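You operate a simulated robot arm through the tools that you are given. There is no shell and no other tool. Be economical: measure what you need, move in short steps, check, and stop when the job is done.

Carry out the task below with a simulated two-armed robot. There is one attempt and no reset: what you move stays moved.

Task
Pick up the blue bag with one hand, pass it to the other hand and put it on the brown-edged table open shelf. Set down upright: blue bag.

It is judged by the outcome, as a careful person would: the job done as asked, and still so three seconds after it is handed in. It fails if anything else is knocked over, pushed out of place, dropped, spilled or broken.

Robot
Two 7-joint arms with two-finger parallel grippers on one trunk, on a base that drives. Base frame: it is fixed to the floor where the robot stands at the start and does not move with it; the origin is under the middle of the robot, x ahead of it, y to its left, z up. Units: m, rad, N and s.
The left shoulder is at the start at [0.03, 0.119, 0.935], the right one opposite. With the tool pointing down near the work surface each hand reaches from about 0.28 to 0.68 m from the robot's upright axis, wherever it stands, measured 20 degrees to its own side. Places, roughly: brown-edged table open shelf [1, -0.1, 0.3]. Payload 3.43 kg a hand.
The tool frame of a hand sits at the grasp point between the pads (the TCP): z along the fingers, y along the line on which they close. The tips reach 0.03 m beyond it. The gripper opens to 0.094 m. The fingers are 0.028 m wide and 0.01 m thick; the gripper's body (0.05 by 0.096 m) begins 0.055 m behind the TCP.
Orientation is that of the tool frame in the base frame, as a unit quaternion [w, x, y, z]. With the fingers straight down and closing along the base's y, the tool's x points along the base's -x, its y along +y and its z along -z.

Tools
- The arms move only by the tool servo_tool. It takes "left_targets", "right_targets" or both (then of equal length, played together; a hand with none holds still); each is a list of rows, each a list of 7 numbers: the turn, a rotation vector about the base's x, y, z in units of 45 degrees (1.0 is 45 degrees), then the shift along the base's x, y, z in units of 500 mm (1.0 is 500 mm), then the opening, from 0 (shut) to 1 (fully open). In form: [[wx, wy, wz, x, y, z, grip], ...]. A call has 1 to 12 rows; each row is the pose to reach, as a shift and turn from the pose commanded when the call began. A call with a number of a shift or a turn outside -1 to 1 is refused whole. Each row takes 0.2 s and may step no farther than 0.05 m and 0.15 rad from the row before; otherwise, or with a gripper value out of range, the whole call is refused. A pose out of reach is approached as far as the arm can. The call stops where the force on the tool passes 40 N (or 10 N more than at its start, if that is more) or the arm is blocked; 0.2 s more then pass. The fingers move at their own pace (about 0.072 m/s each) and stop on an object; they squeeze with about 31 N. The grip force told is the motor's: it shows also when the fingers shut on nothing. Time passes only in rows, and 0.2 s behind the last, so rows that repeat a pose let the fingers close. It gives the time, the measured TCP pose, the force on the tool (base axes), the opening and the grip force at its end, in the units of the frame above (readings bear some noise), with the torque about the TCP (base axes, N m) and any sound that the robot's microphone picked up.
- Cameras (640 x 400 px; columns grow to the right, rows downward): "scene" is now at [0.0434, -0.0134, 1.6398]; the picture's right is [-0.15, -0.99, 0.00], its down [-0.78, 0.12, -0.61] and it looks along [0.61, -0.10, -0.79] (base axes); focal length 291 px, centre (320, 200). "left" rides on the left gripper at [0.076, -0.014, -0.102] in its tool frame; the picture's right is [0.18, 0.98, 0.00], its down [-0.75, 0.14, -0.64] and it looks along [-0.63, 0.12, 0.77] (tool axes); focal length 243 px, centre (320, 200). "right" rides on the right gripper at [0.076, 0.014, -0.102] in its tool frame; the picture's right is [-0.18, 0.98, 0.00], its down [-0.75, -0.14, -0.64] and it looks along [-0.63, -0.12, 0.77] (tool axes); focal length 243 px, centre (320, 200). There is no depth. A picture from a camera that has moved, and an enlarged one, comes with that camera's place and axes in the base frame and with its lens.
- grab_frame(camera): a new picture of that camera. The clock stands still meanwhile.
- slide_trunk(by): slides the trunk up (or, below 0, down) by that many m; the arms and the scene camera ride with it, the base frame stays. It gives what a move gives, with no picture.
- drive_base(legs): drives the robot by 1 to 6 legs, each [ahead, turn to the left] in m and rad, along the robot's own axes; the way and the turn of a leg run together, so that a leg with both is an arc; at most 1.5 m and 3.142 rad a leg. The arms and the cameras ride along, it lands a little off, and it stops where it bumps. It gives what a move gives.
- aim_head(pan, tilt): turns the head with the scene camera to pan (to the left, within 2.496 rad either way) and tilt (down, from -0.506 to 1.204), counted from straight ahead of the robot. It gives what a move gives.
- zoom(camera, box): a new picture of the part [left, top, right, bottom] of that camera's present view, enlarged. The clock stands still meanwhile.
- job_done(): hands the job in; it is judged then, once.

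Go step by step. Nothing tells you exact positions but the pictures and the camera data: compare them with the known pose of the tool, close in by small moves and look again before you grip or let go. The budget is 120 turns and 88 pictures, counting those below and the enlarged ones. Unless the task says otherwise, let go and move clear before handing in, and close with one line.

The tools are called after "Call:" by a JSON object that holds its "op" and its "data". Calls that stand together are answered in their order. servo_tool: Moves the arms, as the interface text tells. Its arguments: {"type":"object","properties":{"left_targets":{"type":"array","items":{"type":"array","items":{"type":"number"}}},"right_targets":{"type":"array","items":{"type":"array","items":{"type":"number"}}}},"required":[]} The other tools are called the same way: slide_trunk (by) slides the trunk up or down; drive_base (legs) drives the base; aim_head (pan, tilt) turns the head that bears the scene camera; grab_frame (camera) takes a picture; zoom (camera, box) takes an enlarged picture of a part of a camera's view; job_done () hands the job in.

At the start:

```text
t: 0.0
left_tcp_pos: [0.4273, 0.0308, 1.0934]
left_tcp_rot: [0.0, 0.0, 1.0, 0.0]
left_ft_force: [0.0, -0.1, 0.9]
left_ft_torque: [0.0, 0.0, 0.0]
left_opening: 0.094
left_finger_force: 0.1
right_tcp_pos: [0.3262, -0.2776, 1.0982]
right_tcp_rot: [0.001, 0.001, 1.0, 0.0]
right_ft_force: [-0.1, 0.6, 0.1]
right_ft_torque: [0.0, 0.01, 0.02]
right_opening: 0.0938
right_finger_force: 0.1
trunk travel left (down, up): [-0.2, 0.21]
robot x, y, heading: [0.0001, 0.0022, 0.004]
head pan, tilt: [-0.155, 0.911]
```

scene: 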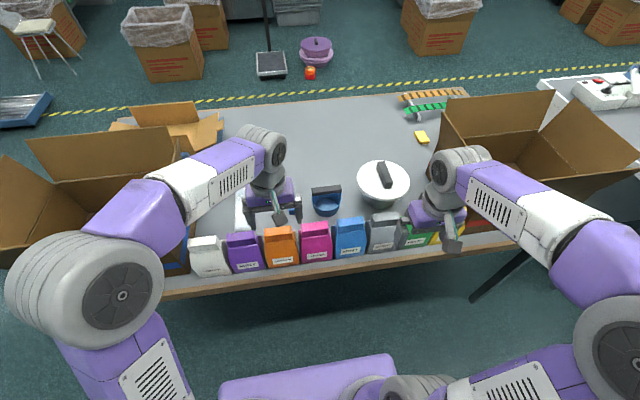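
right: 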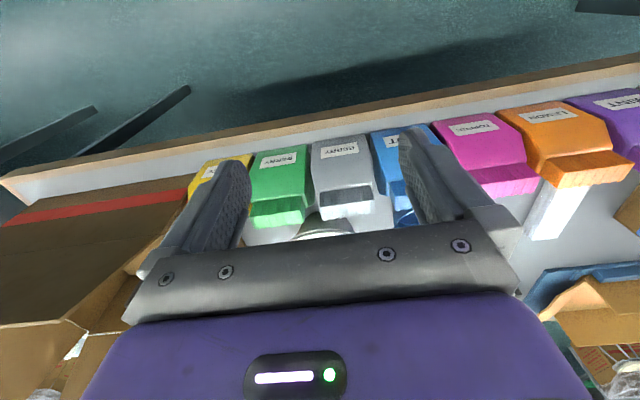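
left: 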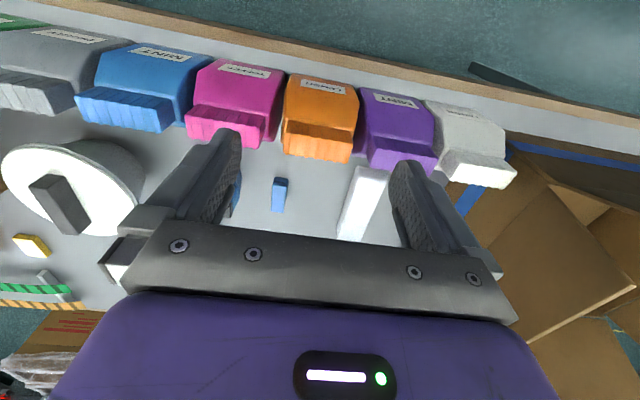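

A row of bags stands along the near edge of the table, with the blue one near the middle. I look closer at the bags, then tilt the head to find the shelf.

Call:
{"op": "zoom", "data": {"camera": "scene", "box": [180, 140, 500, 340]}}

Call:
{"op": "aim_head", "data": {"pan": 0.0, "tilt": 0.5}}

Call:
{"op": "grab_frame", "data": {"camera": "scene"}}

```text
2.00 times, centred on (340, 240) of scene
camera zoom: at [0.0434, -0.0134, 1.6398], right [-0.15, -0.99, 0.0], down [-0.78, 0.12, -0.61], along [0.61, -0.1, -0.79], focal length 582 px, centre (280, 120)
```

zoom: 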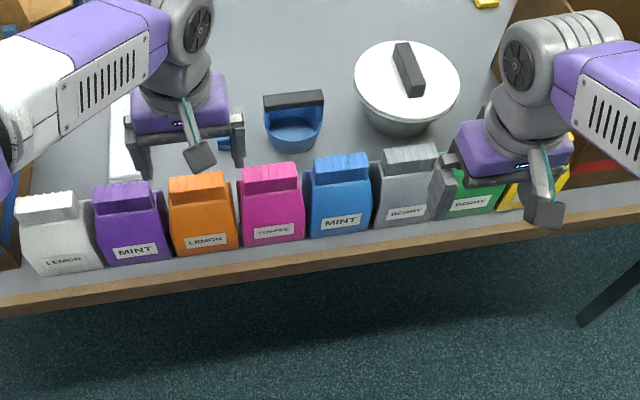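

```text
t: 0.9
left_tcp_pos: [0.4288, 0.0301, 1.0935]
left_tcp_rot: [0.001, 0.0, 1.0, 0.0]
left_ft_force: [0.0, 0.5, -0.1]
left_ft_torque: [0.02, 0.04, -0.02]
left_opening: 0.094
left_finger_force: 0.1
right_tcp_pos: [0.3259, -0.2799, 1.0989]
right_tcp_rot: [0.0, 0.0, 1.0, 0.0]
right_ft_force: [0.2, -0.1, 0.2]
right_ft_torque: [0.01, 0.0, 0.04]
right_opening: 0.0938
right_finger_force: 0.1
trunk travel left (down, up): [-0.2, 0.21]
robot x, y, heading: [0.0028, -0.0, -0.001]
head pan, tilt: [0.0, 0.499]
```

```text
83 pictures are left
camera scene: at [0.0604, -0.0018, 1.6743], right [0.0, -1.0, 0.0], down [-0.48, 0.0, -0.88], along [0.88, 0.0, -0.48], focal length 291 px, centre (320, 200)
```

scene: 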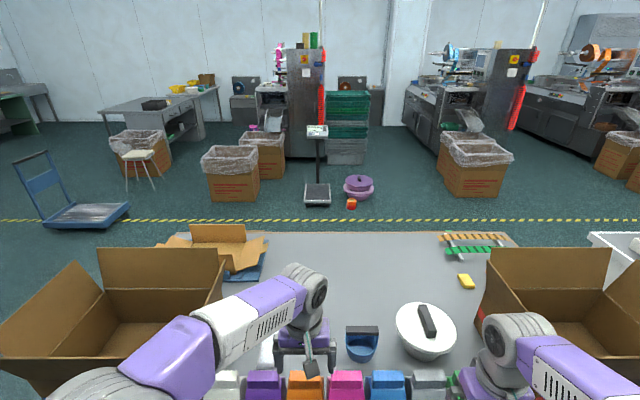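

The blue bag's label comes out near [0.44, -0.17, 0.84] on the table. I need to know the shelf's geometry before choosing a grasp, so I check that the way behind is clear before backing up.

Call:
{"op": "aim_head", "data": {"pan": 2.49, "tilt": 0.6}}

Call:
{"op": "grab_frame", "data": {"camera": "scene"}}

Call:
{"op": "aim_head", "data": {"pan": -2.49, "tilt": 0.6}}

Call:
{"op": "grab_frame", "data": {"camera": "scene"}}

```text
t: 3.1
left_tcp_pos: [0.4273, 0.0298, 1.0942]
left_tcp_rot: [-0.001, 0.0, 1.0, -0.001]
left_ft_force: [0.0, 0.6, -0.1]
left_ft_torque: [0.03, -0.01, -0.02]
left_opening: 0.094
left_finger_force: 0.1
right_tcp_pos: [0.3268, -0.2792, 1.0982]
right_tcp_rot: [0.0, 0.0, 1.0, 0.0]
right_ft_force: [0.7, -0.2, 0.4]
right_ft_torque: [0.04, -0.03, 0.04]
right_opening: 0.0941
right_finger_force: 0.0
trunk travel left (down, up): [-0.2, 0.21]
robot x, y, heading: [-0.0006, -0.0011, 0.002]
head pan, tilt: [2.491, 0.6]
```

```text
82 pictures are left
camera scene: at [-0.1009, 0.0518, 1.6653], right [0.61, 0.8, 0.0], down [0.45, -0.34, -0.83], along [-0.66, 0.5, -0.56], focal length 291 px, centre (320, 200)
```

scene: 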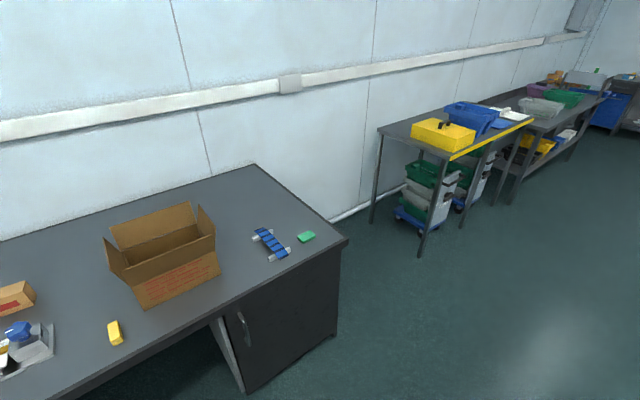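

```text
t: 7.0
left_tcp_pos: [0.4278, 0.0298, 1.0959]
left_tcp_rot: [0.0, 0.0, 1.0, 0.0]
left_ft_force: [-0.3, 0.1, 0.3]
left_ft_torque: [0.04, -0.01, 0.01]
left_opening: 0.0939
left_finger_force: 0.0
right_tcp_pos: [0.3267, -0.2797, 1.0997]
right_tcp_rot: [0.0, 0.0, 1.0, 0.0]
right_ft_force: [0.1, 0.9, 0.0]
right_ft_torque: [-0.03, 0.02, 0.0]
right_opening: 0.0938
right_finger_force: 0.0
trunk travel left (down, up): [-0.2, 0.21]
robot x, y, heading: [0.0005, 0.0041, 0.003]
head pan, tilt: [-2.491, 0.6]
```

```text
81 pictures are left
camera scene: at [-0.1009, -0.0554, 1.6653], right [-0.61, 0.8, 0.0], down [0.45, 0.34, -0.83], along [-0.66, -0.5, -0.56], focal length 291 px, centre (320, 200)
```

scene: 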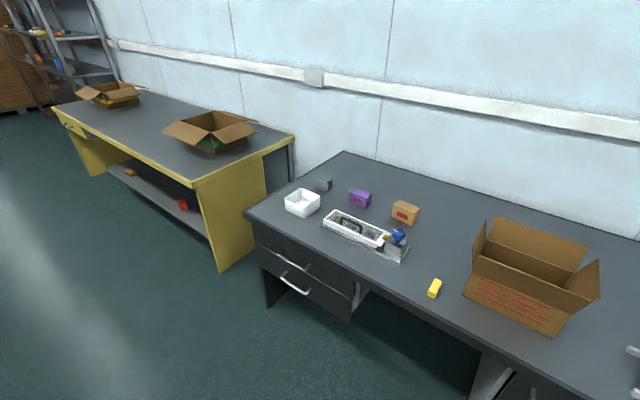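

Behind there is a dark desk with its front edge near x = -0.84, which leaves room to back up about 0.4 m. I do that, lower the trunk and look under the table.

Call:
{"op": "drive_base", "data": {"legs": [[-0.42, 0]]}}

Call:
{"op": "slide_trunk", "data": {"by": -0.2}}

Call:
{"op": "aim_head", "data": {"pan": 0, "tilt": 0.75}}

Call:
{"op": "grab_frame", "data": {"camera": "scene"}}

```text
t: 9.7
left_tcp_pos: [0.0022, 0.0314, 1.093]
left_tcp_rot: [0.0, -0.004, 1.0, 0.0]
left_ft_force: [-0.1, 0.4, -0.3]
left_ft_torque: [0.01, -0.03, 0.02]
left_opening: 0.094
left_finger_force: 0.1
right_tcp_pos: [-0.0965, -0.2785, 1.0982]
right_tcp_rot: [0.001, -0.004, 1.0, 0.0]
right_ft_force: [-0.2, 0.5, 0.2]
right_ft_torque: [-0.04, -0.01, -0.03]
right_opening: 0.094
right_finger_force: 0.0
trunk travel left (down, up): [-0.2, 0.21]
robot x, y, heading: [-0.4223, -0.0051, 0.011]
head pan, tilt: [-2.491, 0.6]
```

```text
t: 11.8
left_tcp_pos: [0.0026, 0.0323, 0.8957]
left_tcp_rot: [0.001, -0.004, 1.0, 0.0]
left_ft_force: [0.1, 0.0, 0.1]
left_ft_torque: [-0.02, 0.0, 0.0]
left_opening: 0.0941
left_finger_force: 0.2
right_tcp_pos: [-0.0958, -0.2789, 0.8998]
right_tcp_rot: [0.0, -0.005, 1.0, 0.0]
right_ft_force: [0.5, -0.7, 0.4]
right_ft_torque: [-0.01, -0.01, 0.01]
right_opening: 0.0939
right_finger_force: 0.1
trunk travel left (down, up): [0.0, 0.41]
robot x, y, heading: [-0.4286, -0.0031, 0.009]
head pan, tilt: [-2.491, 0.6]
```

```text
t: 14.1
left_tcp_pos: [0.0021, 0.0323, 0.8949]
left_tcp_rot: [0.0, -0.005, 1.0, 0.0]
left_ft_force: [-0.4, 0.5, -0.5]
left_ft_torque: [-0.01, 0.0, -0.04]
left_opening: 0.0938
left_finger_force: 0.2
right_tcp_pos: [-0.0961, -0.2778, 0.8992]
right_tcp_rot: [0.0, -0.004, 1.0, -0.001]
right_ft_force: [0.1, 0.6, 0.0]
right_ft_torque: [0.0, 0.02, 0.0]
right_opening: 0.0939
right_finger_force: 0.0
trunk travel left (down, up): [0.0, 0.41]
robot x, y, heading: [-0.4245, -0.0027, 0.011]
head pan, tilt: [0.0, 0.75]
```

```text
80 pictures are left
camera scene: at [-0.3732, -0.0031, 1.4524], right [0.01, -1.0, 0.0], down [-0.68, -0.01, -0.73], along [0.73, 0.01, -0.68], focal length 291 px, centre (320, 200)
```

scene: 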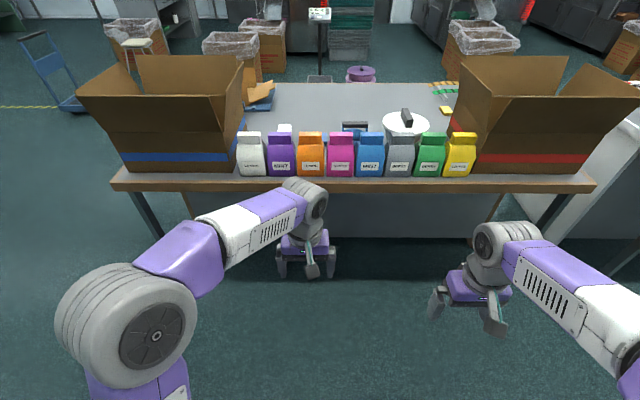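

Under the table there is a grey shelf. Taking it at z about 0.3, its front edge comes out near x = 0.58. I zoom in on it.

Call:
{"op": "zoom", "data": {"camera": "scene", "box": [110, 110, 370, 272]}}

Call:
{"op": "zoom", "data": {"camera": "scene", "box": [320, 100, 600, 275]}}

```text
2.46 times, centred on (240, 191) of scene
camera zoom: at [-0.3732, -0.0031, 1.4524], right [0.01, -1.0, 0.0], down [-0.68, -0.01, -0.73], along [0.73, 0.01, -0.68], focal length 717 px, centre (517, 222)
```

zoom: 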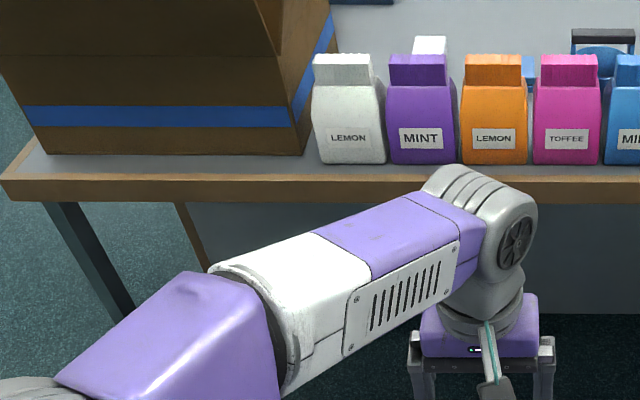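

```text
2.29 times, centred on (460, 188) of scene
camera zoom: at [-0.3732, -0.0031, 1.4524], right [0.01, -1.0, 0.0], down [-0.68, -0.01, -0.73], along [0.73, 0.01, -0.68], focal length 666 px, centre (0, 229)
```

zoom: 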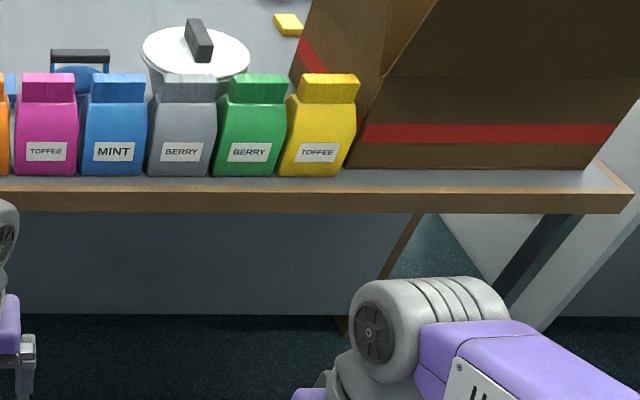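

The grey area under the table could be a shelf surface or a vertical panel, and I can't tell from above. I lower the left hand well clear of the table and pitch it so its camera looks forward under the table.

Call:
{"op": "servo_tool", "data": {"left_targets": [[0, -0.12, 0, 0, 0, -0.08, 1], [0, -0.24, 0, 0, 0, -0.16, 1], [0, -0.36, 0, 0, 0, -0.24, 1], [0, -0.48, 0, 0, 0, -0.32, 1], [0, -0.6, 0, 0, 0, -0.4, 1], [0, -0.72, 0, 0, 0, -0.48, 1], [0, -0.84, 0, 0, 0, -0.56, 1], [0, -0.9, 0, 0, 0, -0.62, 1]]}}

Call:
{"op": "grab_frame", "data": {"camera": "left"}}

```text
t: 15.9
left_tcp_pos: [0.0052, 0.0316, 0.5843]
left_tcp_rot: [0.347, -0.003, 0.938, -0.001]
left_ft_force: [-0.2, -0.2, 0.1]
left_ft_torque: [-0.02, 0.01, 0.0]
left_opening: 0.0941
left_finger_force: 0.0
right_tcp_pos: [-0.097, -0.2786, 0.8989]
right_tcp_rot: [0.0, -0.005, 1.0, 0.0]
right_ft_force: [-0.4, 0.1, -0.4]
right_ft_torque: [0.02, 0.01, -0.02]
right_opening: 0.0941
right_finger_force: 0.0
trunk travel left (down, up): [0.0, 0.41]
robot x, y, heading: [-0.4233, -0.004, 0.007]
head pan, tilt: [0.0, 0.75]
```

```text
77 pictures are left
camera left: at [-0.117, 0.0171, 0.6146], right [-0.14, 0.98, -0.12], down [0.15, 0.15, 0.98], along [0.98, 0.12, -0.17], focal length 243 px, centre (320, 200)
```

left: 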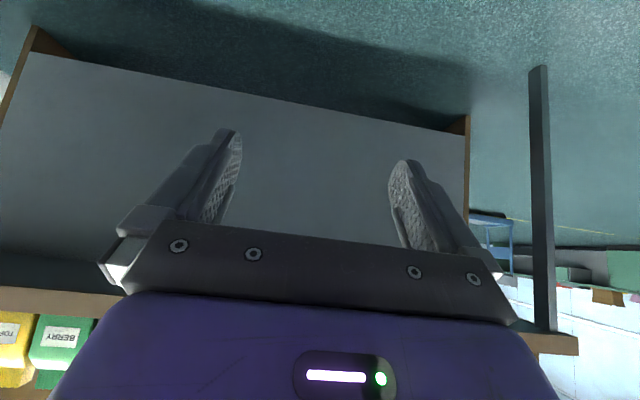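

What I took for a shelf is the vertical back panel of a cabinet at about x = 0.78, so the open shelf faces the far side. The plan is:
- The right hand picks the bag from above, closing along its depth.
- It passes the bag to the left hand, which takes it from the side.
- I drive around the left end of the table and place the bag.

First I bring the arms back up and pre-turn the hands in free space.

Call:
{"op": "servo_tool", "data": {"left_targets": [[0, 0.12, 0, 0, 0.03, 0.08, 1], [0, 0.24, 0, 0, 0.06, 0.16, 1], [0, 0.36, 0, 0, 0.09, 0.24, 1], [0, 0.48, 0, 0, 0.12, 0.32, 1], [0, 0.6, 0, 0, 0.15, 0.4, 1], [0, 0.72, 0, 0, 0.18, 0.48, 1], [0, 0.84, 0, 0, 0.21, 0.56, 1], [0, 0.9, 0, 0, 0.24, 0.62, 1]], "right_targets": [[0, 0, 0.125, 0, 0, 0, 1], [0, 0, 0.25, 0, 0, 0, 1], [0, 0, 0.375, 0, 0, 0, 1], [0, 0, 0.5, 0, 0, 0, 1], [0, 0, 0.625, 0, 0, 0, 1], [0, 0, 0.75, 0, 0, 0, 1], [0, 0, 0.875, 0, 0, 0, 1], [0, 0, 1, 0, 0, 0, 1]]}}

Call:
{"op": "slide_trunk", "data": {"by": 0.2}}

Call:
{"op": "servo_tool", "data": {"left_targets": [[0, 0, 0.125, 0, 0, 0, 1], [0, 0, 0.25, 0, 0, 0, 1], [0, 0, 0.375, 0, 0, 0, 1], [0, 0, 0.5, 0, 0, 0, 1], [0, 0, 0.625, 0, 0, 0, 1], [0, 0, 0.75, 0, 0, 0, 1], [0, 0, 0.875, 0, 0, 0, 1], [0, 0, 1, 0, 0, 0, 1]], "right_targets": [[0, 0, 0.125, 0, 0, 0, 1], [0, 0, 0.25, 0, 0, 0, 1], [0, 0, 0.375, 0, 0, 0, 1], [0, 0, 0.5, 0, 0, 0, 1], [0, 0, 0.625, 0, 0, 0, 1], [0, 0, 0.75, 0, 0, 0, 1], [0, 0, 0.875, 0, 0, 0, 1], [0, 0, 1, 0, 0, 0, 1]]}}

Call:
{"op": "servo_tool", "data": {"left_targets": [[0, 0, 0.125, 0, 0, 0, 1], [0, 0, 0.25, 0, 0, 0, 1], [0, 0, 0.375, 0, 0, 0, 1], [0, 0, 0.5, 0, 0, 0, 1], [0, 0, 0.625, 0, 0, 0, 1], [0, 0, 0.75, 0, 0, 0, 1], [0, 0, 0.875, 0, 0, 0, 1], [0, 0, 1, 0, 0, 0, 1]]}}

```text
t: 17.7
left_tcp_pos: [0.0008, 0.1555, 0.8934]
left_tcp_rot: [0.0, -0.003, 1.0, 0.0]
left_ft_force: [0.6, 0.2, 0.0]
left_ft_torque: [0.0, 0.04, 0.01]
left_opening: 0.0941
left_finger_force: 0.0
right_tcp_pos: [-0.0979, -0.2777, 0.8989]
right_tcp_rot: [0.0, -0.388, 0.922, 0.0]
right_ft_force: [0.1, 0.5, -0.2]
right_ft_torque: [-0.01, -0.02, 0.01]
right_opening: 0.0943
right_finger_force: 0.1
trunk travel left (down, up): [0.0, 0.41]
robot x, y, heading: [-0.4254, -0.0003, 0.006]
head pan, tilt: [0.0, 0.75]
```

```text
t: 19.9
left_tcp_pos: [0.0022, 0.1555, 1.0938]
left_tcp_rot: [-0.001, -0.004, 1.0, 0.0]
left_ft_force: [0.4, -0.6, 0.0]
left_ft_torque: [-0.03, 0.01, -0.01]
left_opening: 0.0941
left_finger_force: 0.0
right_tcp_pos: [-0.0971, -0.2786, 1.0979]
right_tcp_rot: [0.0, -0.387, 0.922, 0.001]
right_ft_force: [0.2, -0.5, -0.3]
right_ft_torque: [0.02, -0.02, -0.01]
right_opening: 0.0942
right_finger_force: 0.2
trunk travel left (down, up): [-0.2, 0.21]
robot x, y, heading: [-0.4268, 0.003, 0.009]
head pan, tilt: [0.0, 0.75]
```

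```text
t: 21.7
left_tcp_pos: [0.0006, 0.1536, 1.0935]
left_tcp_rot: [0.0, -0.387, 0.922, 0.0]
left_ft_force: [-0.7, -0.2, -0.1]
left_ft_torque: [0.0, 0.01, 0.0]
left_opening: 0.094
left_finger_force: 0.1
right_tcp_pos: [-0.0964, -0.2783, 1.0977]
right_tcp_rot: [0.0, 0.711, -0.704, 0.0]
right_ft_force: [0.3, -0.8, 0.0]
right_ft_torque: [0.02, 0.01, 0.0]
right_opening: 0.0939
right_finger_force: 0.1
trunk travel left (down, up): [-0.2, 0.21]
robot x, y, heading: [-0.4237, -0.0006, 0.009]
head pan, tilt: [0.0, 0.75]
```

```text
t: 23.5
left_tcp_pos: [0.0023, 0.1544, 1.0944]
left_tcp_rot: [0.0, 0.711, -0.704, 0.0]
left_ft_force: [-0.3, -0.9, 0.8]
left_ft_torque: [0.01, -0.06, 0.02]
left_opening: 0.0941
left_finger_force: 0.2
right_tcp_pos: [-0.0965, -0.2777, 1.0991]
right_tcp_rot: [0.001, 0.71, -0.704, 0.001]
right_ft_force: [-1.4, 0.1, 0.6]
right_ft_torque: [-0.01, -0.01, 0.0]
right_opening: 0.094
right_finger_force: 0.0
trunk travel left (down, up): [-0.2, 0.21]
robot x, y, heading: [-0.4228, -0.0068, 0.012]
head pan, tilt: [0.0, 0.75]
```

Both hands turned fine. Now I tilt the left hand so that it points to the robot's right with its camera on top, and check that this can be reached.

Call:
{"op": "servo_tool", "data": {"left_targets": [[-0.125, 0, 0, 0, 0, 0, 1], [-0.25, 0, 0, 0, 0, 0, 1], [-0.375, 0, 0, 0, 0, 0, 1], [-0.5, 0, 0, 0, 0, 0, 1], [-0.625, 0, 0, 0, 0, 0, 1], [-0.75, 0, 0, 0, 0, 0, 1], [-0.875, 0, 0, 0, 0, 0, 1], [-1, 0, 0, 0, 0, 0, 1]]}}

Call:
{"op": "servo_tool", "data": {"left_targets": [[-0.125, 0, 0, 0, 0.02, 0, 1], [-0.25, 0, 0, 0, 0.04, 0, 1], [-0.375, 0, 0, 0, 0.06, 0, 1], [-0.5, 0, 0, 0, 0.08, 0, 1], [-0.625, 0, 0, 0, 0.1, 0, 1], [-0.75, 0, 0, 0, 0.12, 0, 1], [-0.875, 0, 0, 0, 0.14, 0, 1], [-1, 0, 0, 0, 0.16, 0, 1]]}}

Call:
{"op": "grab_frame", "data": {"camera": "scene"}}

```text
t: 25.3
left_tcp_pos: [0.0016, 0.156, 1.0948]
left_tcp_rot: [0.274, 0.655, -0.65, 0.27]
left_ft_force: [-0.6, -0.5, 0.1]
left_ft_torque: [0.0, 0.04, 0.0]
left_opening: 0.0938
left_finger_force: 0.1
right_tcp_pos: [-0.0972, -0.2781, 1.0989]
right_tcp_rot: [0.0, 0.71, -0.704, -0.001]
right_ft_force: [-0.7, 0.3, -0.4]
right_ft_torque: [-0.02, 0.01, -0.04]
right_opening: 0.0939
right_finger_force: 0.1
trunk travel left (down, up): [-0.2, 0.21]
robot x, y, heading: [-0.428, -0.0023, 0.009]
head pan, tilt: [0.0, 0.75]
```

```text
t: 27.1
left_tcp_pos: [0.0023, 0.2361, 1.0945]
left_tcp_rot: [0.502, 0.501, -0.498, 0.499]
left_ft_force: [0.9, 0.2, -0.1]
left_ft_torque: [0.01, 0.02, -0.03]
left_opening: 0.0938
left_finger_force: 0.1
right_tcp_pos: [-0.0965, -0.2778, 1.098]
right_tcp_rot: [0.0, 0.711, -0.703, 0.0]
right_ft_force: [0.0, -0.5, 0.7]
right_ft_torque: [-0.02, 0.02, 0.02]
right_opening: 0.0939
right_finger_force: 0.1
trunk travel left (down, up): [-0.2, 0.21]
robot x, y, heading: [-0.4261, -0.0025, 0.008]
head pan, tilt: [0.0, 0.75]
```

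```text
76 pictures are left
camera scene: at [-0.373, -0.0025, 1.6524], right [0.01, -1.0, 0.0], down [-0.68, -0.01, -0.73], along [0.73, 0.01, -0.68], focal length 291 px, centre (320, 200)
```

scene: 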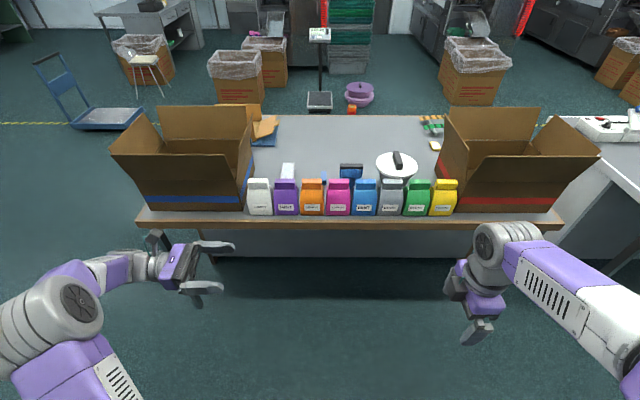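

The left hand's pose works. I draw it back from the box, then drive forward to the table with the right hand above the bag row.

Call:
{"op": "servo_tool", "data": {"left_targets": [[0, 0, 0, -0.07, 0.0, 0.0, 1], [0, 0, 0, -0.14, 0.0, 0.0, 1], [0, 0, 0, -0.21, 0.0, 0, 1], [0, 0, 0, -0.28, 0.0, 0, 1]]}}

Call:
{"op": "drive_base", "data": {"legs": [[0.4, -0.008]]}}

Call:
{"op": "grab_frame", "data": {"camera": "scene"}}

Call:
{"op": "grab_frame", "data": {"camera": "right"}}

```text
t: 28.1
left_tcp_pos: [-0.137, 0.2349, 1.0956]
left_tcp_rot: [0.502, 0.502, -0.498, 0.498]
left_ft_force: [0.8, -0.6, 0.1]
left_ft_torque: [0.01, -0.01, 0.03]
left_opening: 0.0941
left_finger_force: 0.0
right_tcp_pos: [-0.0968, -0.2787, 1.0991]
right_tcp_rot: [0.0, 0.71, -0.704, 0.0]
right_ft_force: [-0.4, -0.6, -0.5]
right_ft_torque: [0.02, 0.03, 0.01]
right_opening: 0.094
right_finger_force: 0.1
trunk travel left (down, up): [-0.2, 0.21]
robot x, y, heading: [-0.4253, -0.0033, 0.009]
head pan, tilt: [0.0, 0.75]
```

```text
t: 30.5
left_tcp_pos: [0.2615, 0.2381, 1.0956]
left_tcp_rot: [0.502, 0.502, -0.498, 0.497]
left_ft_force: [0.1, 0.6, 0.3]
left_ft_torque: [0.0, -0.01, -0.01]
left_opening: 0.094
left_finger_force: 0.1
right_tcp_pos: [0.299, -0.2767, 1.0989]
right_tcp_rot: [0.0, 0.709, -0.705, -0.001]
right_ft_force: [0.0, -0.2, 0.7]
right_ft_torque: [-0.01, 0.01, 0.0]
right_opening: 0.0942
right_finger_force: 0.0
trunk travel left (down, up): [-0.2, 0.21]
robot x, y, heading: [-0.0296, 0.0026, 0.003]
head pan, tilt: [0.0, 0.75]
```

```text
75 pictures are left
camera scene: at [0.0242, -0.0006, 1.6524], right [0.01, -1.0, 0.0], down [-0.68, 0.0, -0.73], along [0.73, 0.0, -0.68], focal length 291 px, centre (320, 200)
```

scene: 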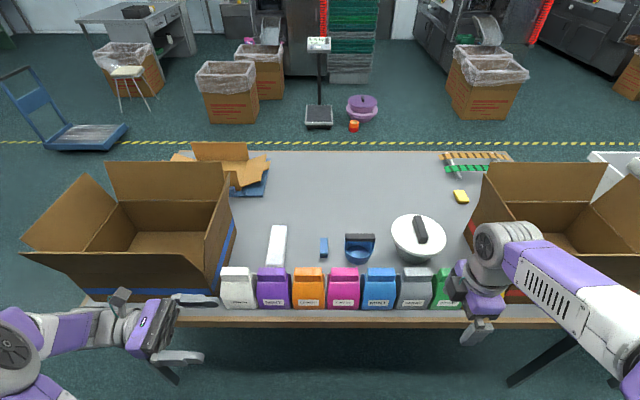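

```text
74 pictures are left
camera right: at [0.2848, -0.3533, 1.2013], right [-0.98, 0.18, 0.0], down [0.14, 0.75, 0.64], along [0.11, 0.63, -0.77], focal length 243 px, centre (320, 200)
```

right: 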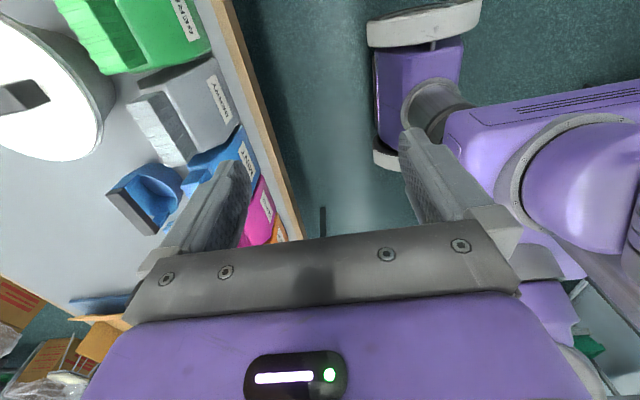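

I zoom in on the blue bag for position, then move the right hand towards it at a safe height for a second view.

Call:
{"op": "zoom", "data": {"camera": "scene", "box": [310, 230, 470, 330]}}

Call:
{"op": "servo_tool", "data": {"right_targets": [[0, 0, 0, 0.07, 0.04, 0.0, 1], [0, 0, 0, 0.14, 0.08, 0.0, 1], [0, 0, 0, 0.21, 0.12, 0, 1], [0, 0, 0, 0.28, 0.14, 0, 1], [0, 0, 0, 0.34, 0.14, 0, 1]]}}

Call:
{"op": "grab_frame", "data": {"camera": "right"}}

Call:
{"op": "grab_frame", "data": {"camera": "left"}}

```text
4.00 times, centred on (390, 280) of scene
camera zoom: at [0.0242, -0.0006, 1.6524], right [0.01, -1.0, 0.0], down [-0.68, 0.0, -0.73], along [0.73, 0.0, -0.68], focal length 1165 px, centre (40, -120)
```

zoom: 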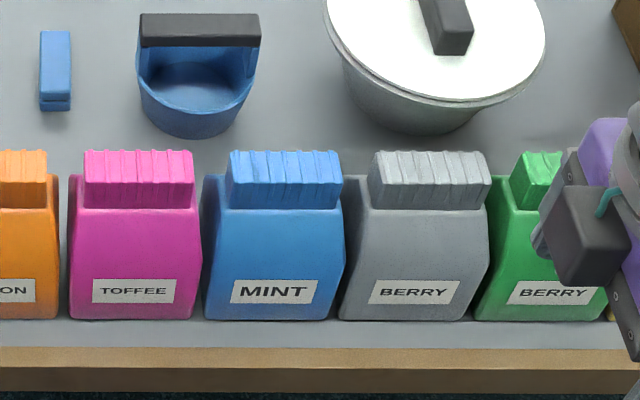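

```text
t: 31.7
left_tcp_pos: [0.2616, 0.2369, 1.0955]
left_tcp_rot: [0.502, 0.502, -0.499, 0.498]
left_ft_force: [0.7, -0.2, 1.5]
left_ft_torque: [0.01, 0.0, 0.0]
left_opening: 0.094
left_finger_force: 0.1
right_tcp_pos: [0.4706, -0.2074, 1.0992]
right_tcp_rot: [0.0, 0.709, -0.705, -0.001]
right_ft_force: [-0.1, 0.7, -0.6]
right_ft_torque: [-0.03, 0.03, -0.01]
right_opening: 0.0939
right_finger_force: 0.1
trunk travel left (down, up): [-0.2, 0.21]
robot x, y, heading: [-0.0282, 0.0008, 0.008]
head pan, tilt: [0.0, 0.75]
```

```text
72 pictures are left
camera right: at [0.4568, -0.283, 1.2016], right [-0.98, 0.18, 0.0], down [0.14, 0.75, 0.64], along [0.11, 0.63, -0.77], focal length 243 px, centre (320, 200)
```

right: 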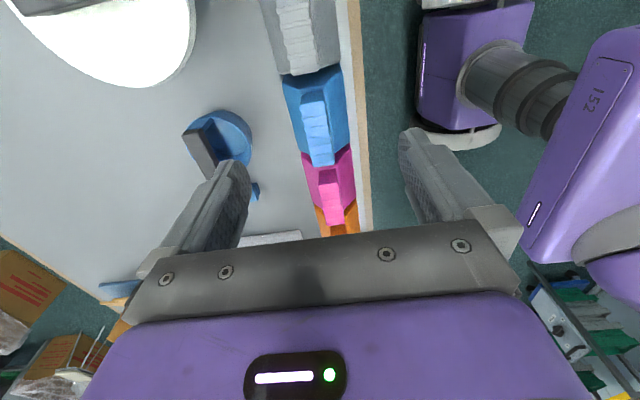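

```text
71 pictures are left
camera left: at [0.2794, 0.3386, 1.1732], right [-0.98, 0.0, 0.19], down [-0.15, 0.64, -0.75], along [-0.13, -0.77, -0.63], focal length 243 px, centre (320, 200)
```

left: 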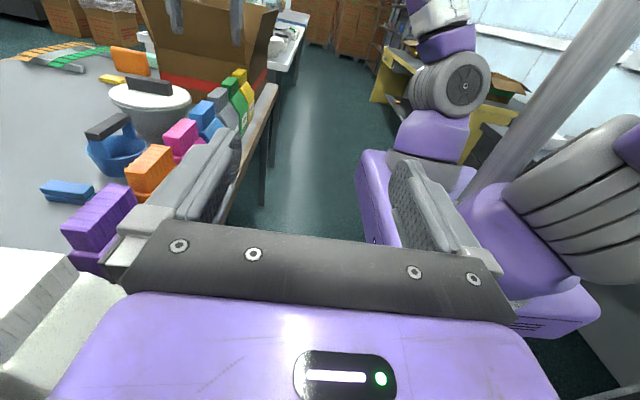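

Call:
{"op": "zoom", "data": {"camera": "right", "box": [240, 40, 400, 140]}}

Call:
{"op": "zoom", "data": {"camera": "right", "box": [240, 100, 400, 200]}}

```text
4.00 times, centred on (320, 90) of right
camera zoom: at [0.4568, -0.283, 1.2016], right [-0.98, 0.18, 0.0], down [0.14, 0.75, 0.64], along [0.11, 0.63, -0.77], focal length 970 px, centre (320, 640)
```

zoom: 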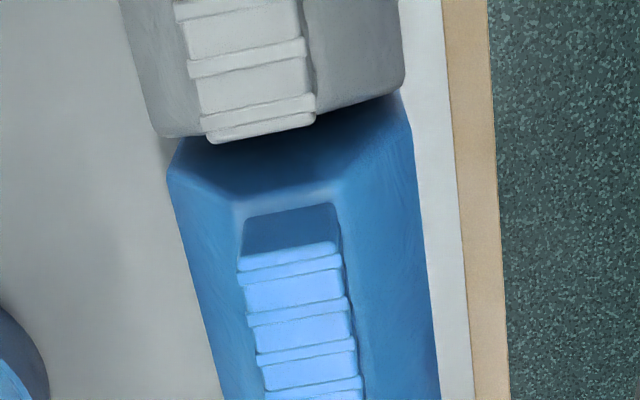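

```text
4.00 times, centred on (320, 150) of right
camera zoom: at [0.4568, -0.283, 1.2016], right [-0.98, 0.18, 0.0], down [0.14, 0.75, 0.64], along [0.11, 0.63, -0.77], focal length 970 px, centre (320, 400)
```

zoom: 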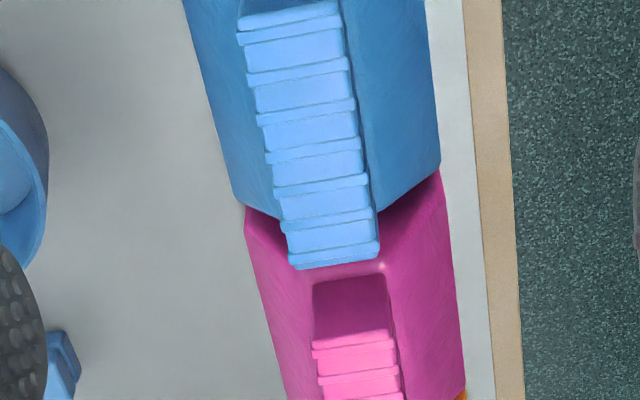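

Triangulating from the two views, the blue bag's crimped top is at x 0.466–0.492 and y -0.206 to -0.133, with its top at z = 0.955. I move above it and partway down, then check.

Call:
{"op": "servo_tool", "data": {"right_targets": [[0, 0, 0, 0.01, 0.04, 0, 1], [0, 0, 0, 0.017, 0.076, 0.0, 1], [0, 0, 0, 0.017, 0.076, -0.08, 1], [0, 0, 0, 0.017, 0.076, -0.15, 1], [0, 0, 0, 0.017, 0.076, -0.2, 1]]}}

Call:
{"op": "grab_frame", "data": {"camera": "right"}}

Call:
{"op": "zoom", "data": {"camera": "scene", "box": [310, 200, 470, 300]}}

```text
t: 32.9
left_tcp_pos: [0.2608, 0.2367, 1.0958]
left_tcp_rot: [0.503, 0.501, -0.499, 0.497]
left_ft_force: [-0.1, -0.3, 0.5]
left_ft_torque: [0.0, -0.02, -0.06]
left_opening: 0.0941
left_finger_force: 0.2
right_tcp_pos: [0.4787, -0.1672, 0.9985]
right_tcp_rot: [0.0, 0.71, -0.705, -0.001]
right_ft_force: [-0.2, 0.6, 1.0]
right_ft_torque: [0.0, 0.03, -0.04]
right_opening: 0.094
right_finger_force: 0.1
trunk travel left (down, up): [-0.2, 0.21]
robot x, y, heading: [-0.0347, -0.0007, 0.004]
head pan, tilt: [0.0, 0.75]
```

```text
68 pictures are left
camera right: at [0.4639, -0.2436, 1.1011], right [-0.98, 0.18, 0.0], down [0.14, 0.75, 0.64], along [0.11, 0.63, -0.77], focal length 243 px, centre (320, 200)
```

right: 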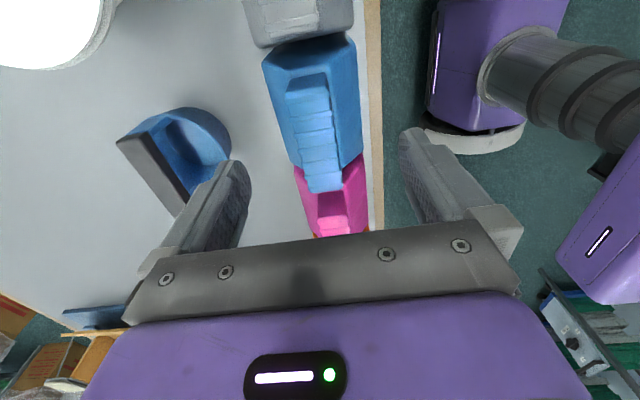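

```text
4.00 times, centred on (390, 250) of scene
camera zoom: at [0.0238, -0.0009, 1.6524], right [0.01, -1.0, 0.0], down [-0.68, 0.0, -0.73], along [0.73, 0.0, -0.68], focal length 1165 px, centre (40, 0)
```

zoom: 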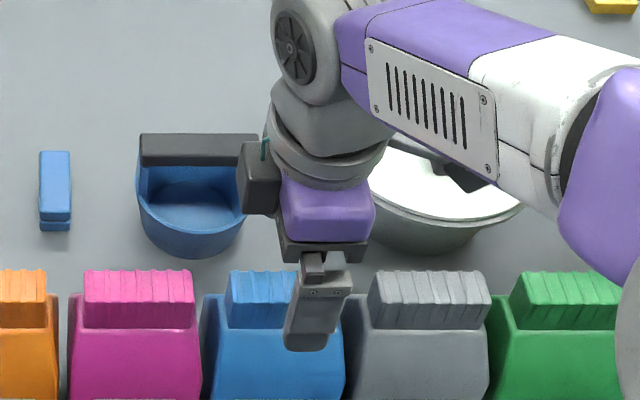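

The crimp lies between the open fingers. I go down to z ≈ 0.945 and close.

Call:
{"op": "servo_tool", "data": {"right_targets": [[0, 0, 0, 0, -0.004, -0.05, 1], [0, 0, 0, 0, -0.004, -0.08, 1], [0, 0, 0, 0, -0.004, -0.107, 1]]}}

Call:
{"op": "grab_frame", "data": {"camera": "right"}}

Call:
{"op": "zoom", "data": {"camera": "left", "box": [100, 50, 300, 175]}}

```text
t: 33.7
left_tcp_pos: [0.2614, 0.2371, 1.095]
left_tcp_rot: [0.502, 0.502, -0.498, 0.497]
left_ft_force: [-0.1, 0.3, 0.1]
left_ft_torque: [-0.01, -0.03, -0.02]
left_opening: 0.0944
left_finger_force: 0.1
right_tcp_pos: [0.4782, -0.1692, 0.9457]
right_tcp_rot: [0.0, 0.709, -0.705, 0.0]
right_ft_force: [-0.4, -1.3, -0.4]
right_ft_torque: [0.0, -0.03, -0.03]
right_opening: 0.0941
right_finger_force: 0.0
trunk travel left (down, up): [-0.2, 0.21]
robot x, y, heading: [-0.0325, 0.005, 0.005]
head pan, tilt: [0.0, 0.75]
```

```text
66 pictures are left
camera right: at [0.4633, -0.2466, 1.0479], right [-0.98, 0.18, 0.0], down [0.14, 0.75, 0.64], along [0.12, 0.63, -0.77], focal length 243 px, centre (320, 200)
```

right: 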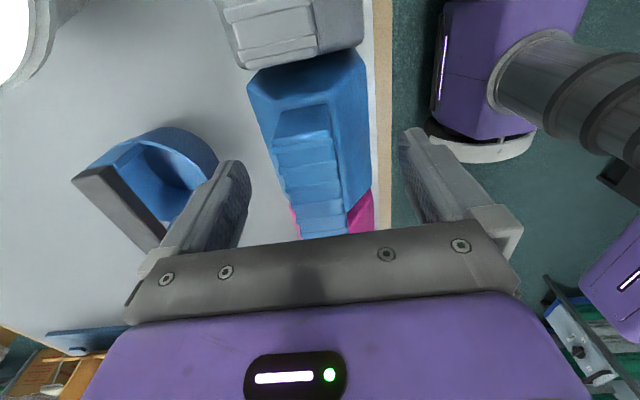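

```text
3.20 times, centred on (200, 112) of left
camera zoom: at [0.2789, 0.3385, 1.1734], right [-0.98, 0.0, 0.19], down [-0.15, 0.64, -0.75], along [-0.13, -0.77, -0.63], focal length 776 px, centre (704, 480)
```

zoom: 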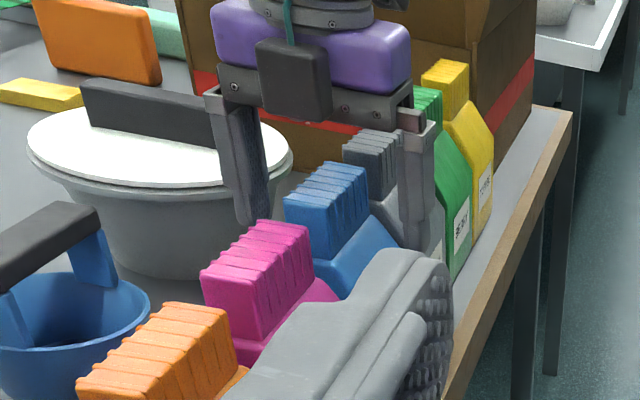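

The fingers straddle the blue crimp cleanly, so I close.

Call:
{"op": "servo_tool", "data": {"right_targets": [[0, 0, 0, 0, 0, 0, 0.5], [0, 0, 0, 0, 0, 0, 0], [0, 0, 0, 0, 0, 0, 0], [0, 0, 0, 0, 0, 0, 0], [0, 0, 0, 0, 0, 0, 0]]}}

Call:
{"op": "servo_tool", "data": {"right_targets": [[0, 0, 0, 0, 0, 0.02, 0], [0, 0, 0, 0, 0, 0.05, 0], [0, 0, 0, 0, 0, 0.1, 0], [0, 0, 0, 0, 0, 0.16, 0], [0, 0, 0, 0, 0, 0.22, 0]]}}

Call:
{"op": "grab_frame", "data": {"camera": "scene"}}

Call:
{"op": "grab_frame", "data": {"camera": "left"}}

```text
t: 34.9
left_tcp_pos: [0.2596, 0.2367, 1.0962]
left_tcp_rot: [0.502, 0.501, -0.499, 0.498]
left_ft_force: [-0.6, -0.2, 0.3]
left_ft_torque: [-0.01, -0.02, -0.04]
left_opening: 0.0938
left_finger_force: 0.1
right_tcp_pos: [0.4774, -0.1703, 0.9473]
right_tcp_rot: [-0.002, 0.709, -0.705, 0.003]
right_ft_force: [1.9, -2.1, 25.1]
right_ft_torque: [-0.08, 0.05, -0.05]
right_opening: 0.0318
right_finger_force: 31.1
trunk travel left (down, up): [-0.2, 0.21]
robot x, y, heading: [-0.0306, -0.0013, 0.007]
head pan, tilt: [0.0, 0.75]
```

```text
t: 36.1
left_tcp_pos: [0.2607, 0.2373, 1.0954]
left_tcp_rot: [0.503, 0.501, -0.499, 0.497]
left_ft_force: [0.4, -0.1, 1.2]
left_ft_torque: [0.0, 0.0, -0.02]
left_opening: 0.0935
left_finger_force: 0.1
right_tcp_pos: [0.4779, -0.1731, 1.0524]
right_tcp_rot: [0.0, 0.709, -0.705, 0.0]
right_ft_force: [-0.1, -0.1, -3.1]
right_ft_torque: [0.0, 0.0, -0.03]
right_opening: 0.0303
right_finger_force: 30.8
trunk travel left (down, up): [-0.2, 0.21]
robot x, y, heading: [-0.0286, -0.0011, 0.003]
head pan, tilt: [0.0, 0.75]
```

```text
64 pictures are left
camera scene: at [0.0234, -0.0006, 1.6524], right [0.01, -1.0, 0.0], down [-0.68, 0.0, -0.73], along [0.73, 0.0, -0.68], focal length 291 px, centre (320, 200)
```

scene: 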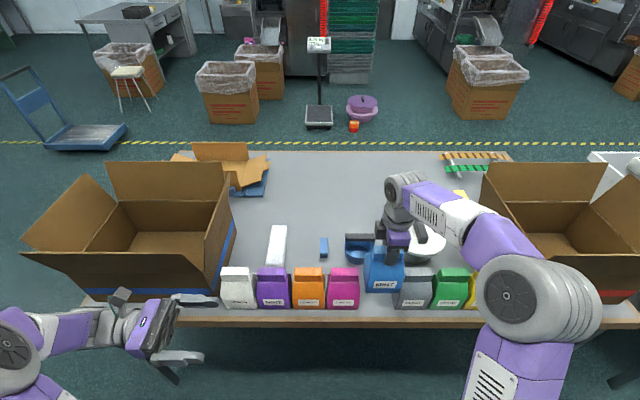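

```text
63 pictures are left
camera left: at [0.2786, 0.3387, 1.1734], right [-0.98, 0.0, 0.19], down [-0.15, 0.64, -0.75], along [-0.13, -0.77, -0.63], focal length 243 px, centre (320, 200)
```

left: 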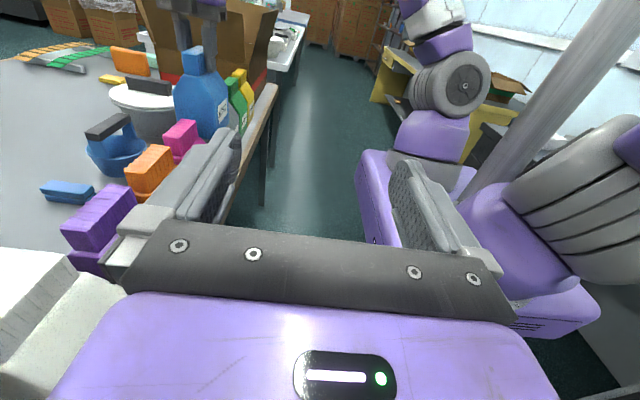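

The bag is lifted and weighs about 0.3 kg. I raise it clear of its neighbours and back off for the handover.

Call:
{"op": "servo_tool", "data": {"right_targets": [[0, 0, 0, 0, 0, 0.08, 0], [0, 0, 0, 0, 0, 0.16, 0], [0, 0, 0, 0, 0, 0.2, 0]]}}

Call:
{"op": "drive_base", "data": {"legs": [[-0.4, 0]]}}

Call:
{"op": "grab_frame", "data": {"camera": "left"}}

Call:
{"op": "grab_frame", "data": {"camera": "scene"}}

```text
t: 36.9
left_tcp_pos: [0.2595, 0.2373, 1.0959]
left_tcp_rot: [0.502, 0.501, -0.499, 0.498]
left_ft_force: [-0.3, -0.7, 0.7]
left_ft_torque: [-0.02, -0.02, -0.01]
left_opening: 0.0942
left_finger_force: 0.1
right_tcp_pos: [0.4753, -0.1689, 1.1544]
right_tcp_rot: [-0.001, 0.709, -0.705, 0.0]
right_ft_force: [-0.1, -0.1, -2.8]
right_ft_torque: [-0.03, -0.02, 0.01]
right_opening: 0.03
right_finger_force: 31.6
trunk travel left (down, up): [-0.2, 0.21]
robot x, y, heading: [-0.0288, 0.0016, 0.009]
head pan, tilt: [0.0, 0.75]
```

```text
t: 39.5
left_tcp_pos: [-0.1541, 0.2344, 1.0958]
left_tcp_rot: [0.504, 0.499, -0.501, 0.496]
left_ft_force: [-0.2, 0.6, -0.6]
left_ft_torque: [-0.03, 0.02, 0.0]
left_opening: 0.0938
left_finger_force: 0.0
right_tcp_pos: [0.0583, -0.1738, 1.1539]
right_tcp_rot: [0.0, -0.706, 0.708, 0.0]
right_ft_force: [-0.1, 0.6, -2.5]
right_ft_torque: [0.04, 0.0, 0.02]
right_opening: 0.03
right_finger_force: 30.9
trunk travel left (down, up): [-0.2, 0.21]
robot x, y, heading: [-0.4446, 0.0009, -0.006]
head pan, tilt: [0.0, 0.75]
```

```text
62 pictures are left
camera left: at [-0.1342, 0.3356, 1.1735], right [-0.98, 0.01, 0.19], down [-0.14, 0.64, -0.75], along [-0.13, -0.77, -0.63], focal length 243 px, centre (320, 200)
```

left: 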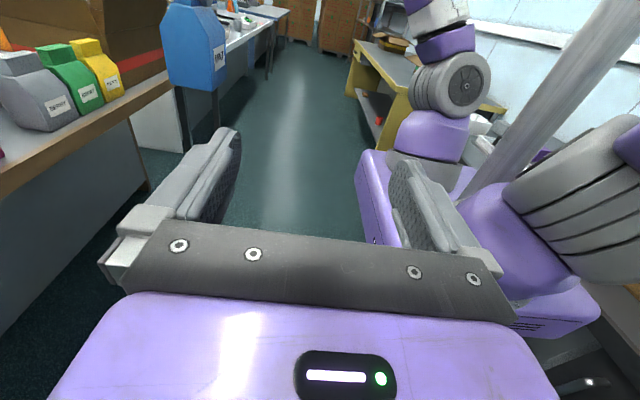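

```text
61 pictures are left
camera scene: at [-0.3926, -0.0015, 1.6524], right [0.0, -1.0, 0.0], down [-0.68, 0.0, -0.73], along [0.73, 0.0, -0.68], focal length 291 px, centre (320, 200)
```

scene: 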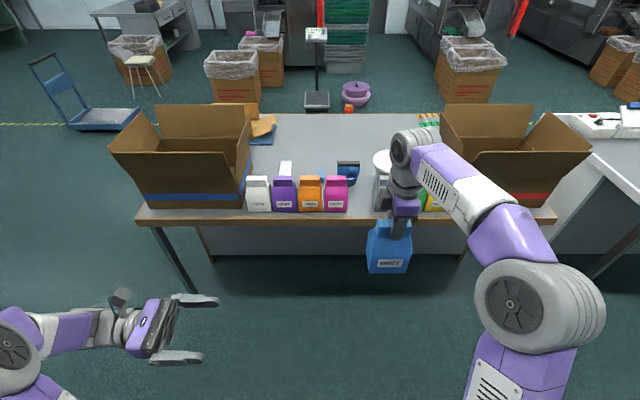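

Call:
{"op": "servo_tool", "data": {"right_targets": [[0, 0, 0, -0.08, 0, 0, 0], [0, 0, 0, -0.16, 0.04, 0, 0], [0, 0, 0, -0.16, 0.1, -0.0, 0], [0, 0, 0, -0.16, 0.16, 0, 0], [0, 0, 0, -0.16, 0.2, 0, 0]]}}

Call:
{"op": "grab_frame", "data": {"camera": "left"}}

Call:
{"op": "zoom", "data": {"camera": "left", "box": [80, 0, 280, 125]}}

```text
t: 40.7
left_tcp_pos: [-0.1517, 0.2347, 1.0948]
left_tcp_rot: [0.505, 0.5, -0.5, 0.495]
left_ft_force: [0.7, -0.4, 0.2]
left_ft_torque: [0.02, -0.02, 0.01]
left_opening: 0.0939
left_finger_force: 0.0
right_tcp_pos: [-0.0203, -0.073, 1.1547]
right_tcp_rot: [-0.001, -0.706, 0.708, 0.0]
right_ft_force: [-0.1, 0.4, -2.7]
right_ft_torque: [-0.01, -0.02, 0.0]
right_opening: 0.0301
right_finger_force: 31.3
trunk travel left (down, up): [-0.2, 0.21]
robot x, y, heading: [-0.4436, 0.0001, -0.007]
head pan, tilt: [0.0, 0.75]
```

```text
60 pictures are left
camera left: at [-0.1334, 0.3359, 1.1731], right [-0.98, 0.01, 0.19], down [-0.14, 0.64, -0.75], along [-0.13, -0.77, -0.63], focal length 243 px, centre (320, 200)
```

left: 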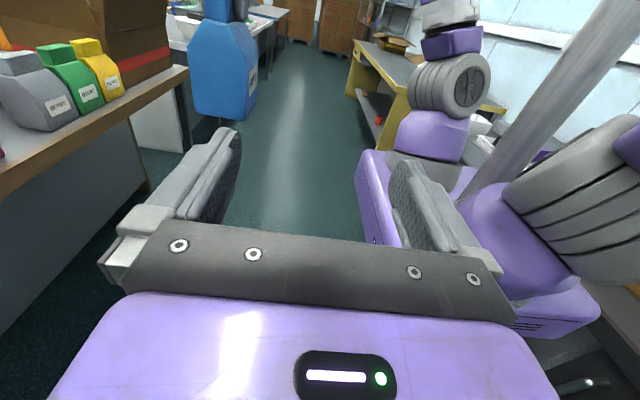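

```text
3.20 times, centred on (180, 62) of left
camera zoom: at [-0.1334, 0.3359, 1.1731], right [-0.98, 0.01, 0.19], down [-0.14, 0.64, -0.75], along [-0.13, -0.77, -0.63], focal length 776 px, centre (768, 640)
```

zoom: 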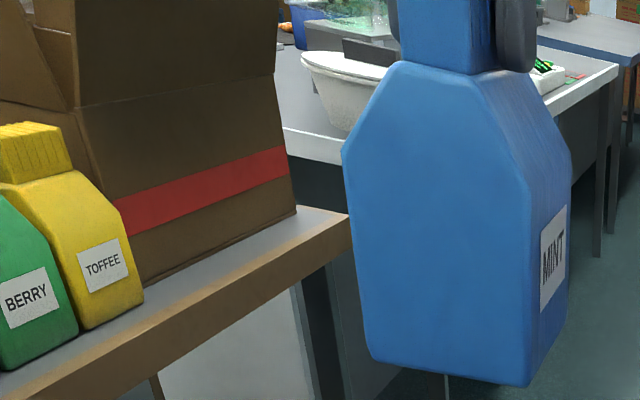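

The bag hangs with its bottom near z = 1.01, its body about 0.077 m thick at most and centred at x ≈ -0.018. I line the left hand up beside it, tilted about 16° downward, and check before closing in.

Call:
{"op": "servo_tool", "data": {"left_targets": [[0.07, 0, 0, 0.054, -0.02, -0.013, 1], [0.14, 0, 0, 0.107, -0.06, -0.026, 1], [0.21, 0, 0, 0.16, -0.11, -0.039, 1], [0.28, 0, 0, 0.214, -0.17, -0.052, 1], [0.35, 0, 0, 0.267, -0.22, -0.064, 1], [0.35, 0, 0, 0.267, -0.27, -0.064, 1]]}}

Call:
{"op": "grab_frame", "data": {"camera": "left"}}

Call:
{"op": "zoom", "data": {"camera": "scene", "box": [200, 180, 440, 330]}}

```text
t: 42.1
left_tcp_pos: [-0.0146, 0.1002, 1.0658]
left_tcp_rot: [-0.432, -0.564, 0.565, -0.421]
left_ft_force: [0.5, -0.1, -0.1]
left_ft_torque: [0.01, 0.01, 0.02]
left_opening: 0.094
left_finger_force: 0.1
right_tcp_pos: [-0.0217, -0.0726, 1.1557]
right_tcp_rot: [0.001, -0.706, 0.708, 0.0]
right_ft_force: [0.5, -0.5, -3.1]
right_ft_torque: [0.01, -0.01, -0.02]
right_opening: 0.0303
right_finger_force: 31.4
trunk travel left (down, up): [-0.2, 0.21]
robot x, y, heading: [-0.4436, 0.0009, -0.005]
head pan, tilt: [0.0, 0.75]
```

```text
58 pictures are left
camera left: at [0.0029, 0.1764, 1.1685], right [-0.98, -0.04, 0.19], down [-0.14, 0.82, -0.55], along [-0.13, -0.56, -0.81], focal length 243 px, centre (320, 200)
```

left: 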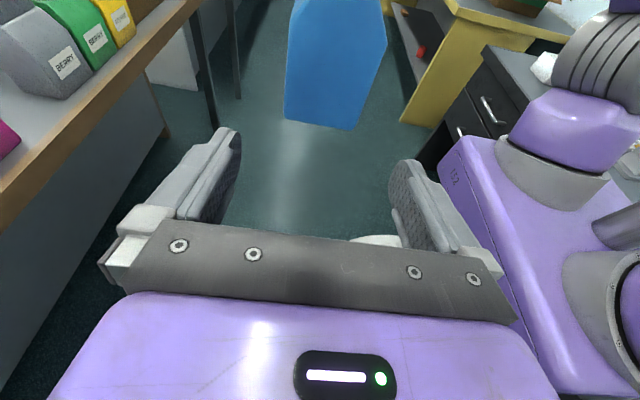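

```text
2.67 times, centred on (320, 255) of scene
camera zoom: at [-0.3923, -0.002, 1.6524], right [0.0, -1.0, 0.0], down [-0.68, 0.0, -0.73], along [0.73, 0.0, -0.68], focal length 777 px, centre (320, 53)
```

zoom: 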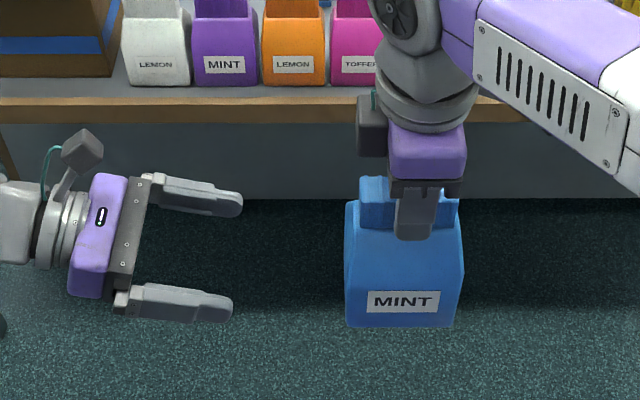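

Call:
{"op": "servo_tool", "data": {"left_targets": [[0, 0, 0, -0.007, -0.06, -0.004, 1], [0, 0, 0, -0.007, -0.12, -0.006, 1], [0, 0, 0, -0.007, -0.17, -0.006, 1], [0, 0, 0, -0.007, -0.21, -0.006, 1]]}}

Call:
{"op": "grab_frame", "data": {"camera": "left"}}

Call:
{"op": "zoom", "data": {"camera": "scene", "box": [240, 180, 440, 305]}}

```text
t: 43.1
left_tcp_pos: [-0.0235, -0.0055, 1.0583]
left_tcp_rot: [0.432, 0.564, -0.564, 0.422]
left_ft_force: [-0.2, -0.4, 0.3]
left_ft_torque: [0.01, -0.02, -0.01]
left_opening: 0.094
left_finger_force: 0.0
right_tcp_pos: [-0.0205, -0.0739, 1.154]
right_tcp_rot: [0.001, -0.706, 0.709, 0.001]
right_ft_force: [-0.3, 0.2, -3.1]
right_ft_torque: [0.0, 0.0, 0.01]
right_opening: 0.0303
right_finger_force: 31.8
trunk travel left (down, up): [-0.2, 0.21]
robot x, y, heading: [-0.4433, 0.0018, -0.002]
head pan, tilt: [0.0, 0.75]
```

```text
56 pictures are left
camera left: at [-0.0044, 0.0698, 1.161], right [-0.98, -0.04, 0.19], down [-0.14, 0.82, -0.55], along [-0.13, -0.57, -0.81], focal length 243 px, centre (320, 200)
```

left: 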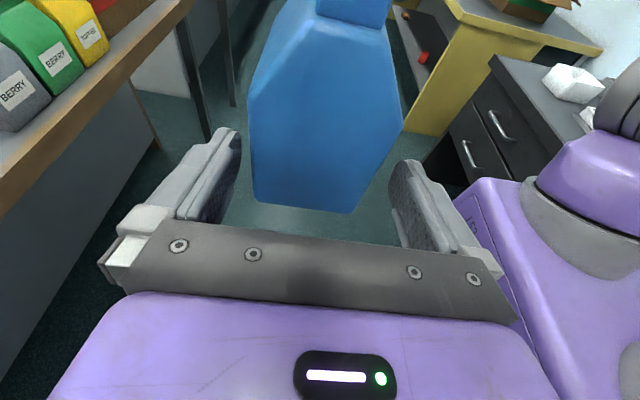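

```text
3.20 times, centred on (340, 242) of scene
camera zoom: at [-0.3916, -0.0019, 1.6524], right [0.0, -1.0, 0.0], down [-0.68, 0.0, -0.73], along [0.73, 0.0, -0.68], focal length 932 px, centre (256, 64)
```

zoom: 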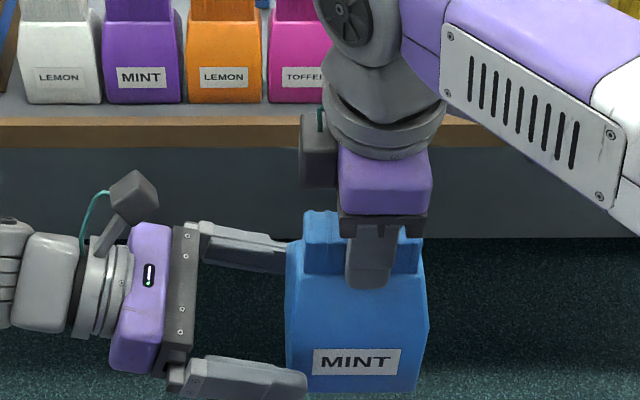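

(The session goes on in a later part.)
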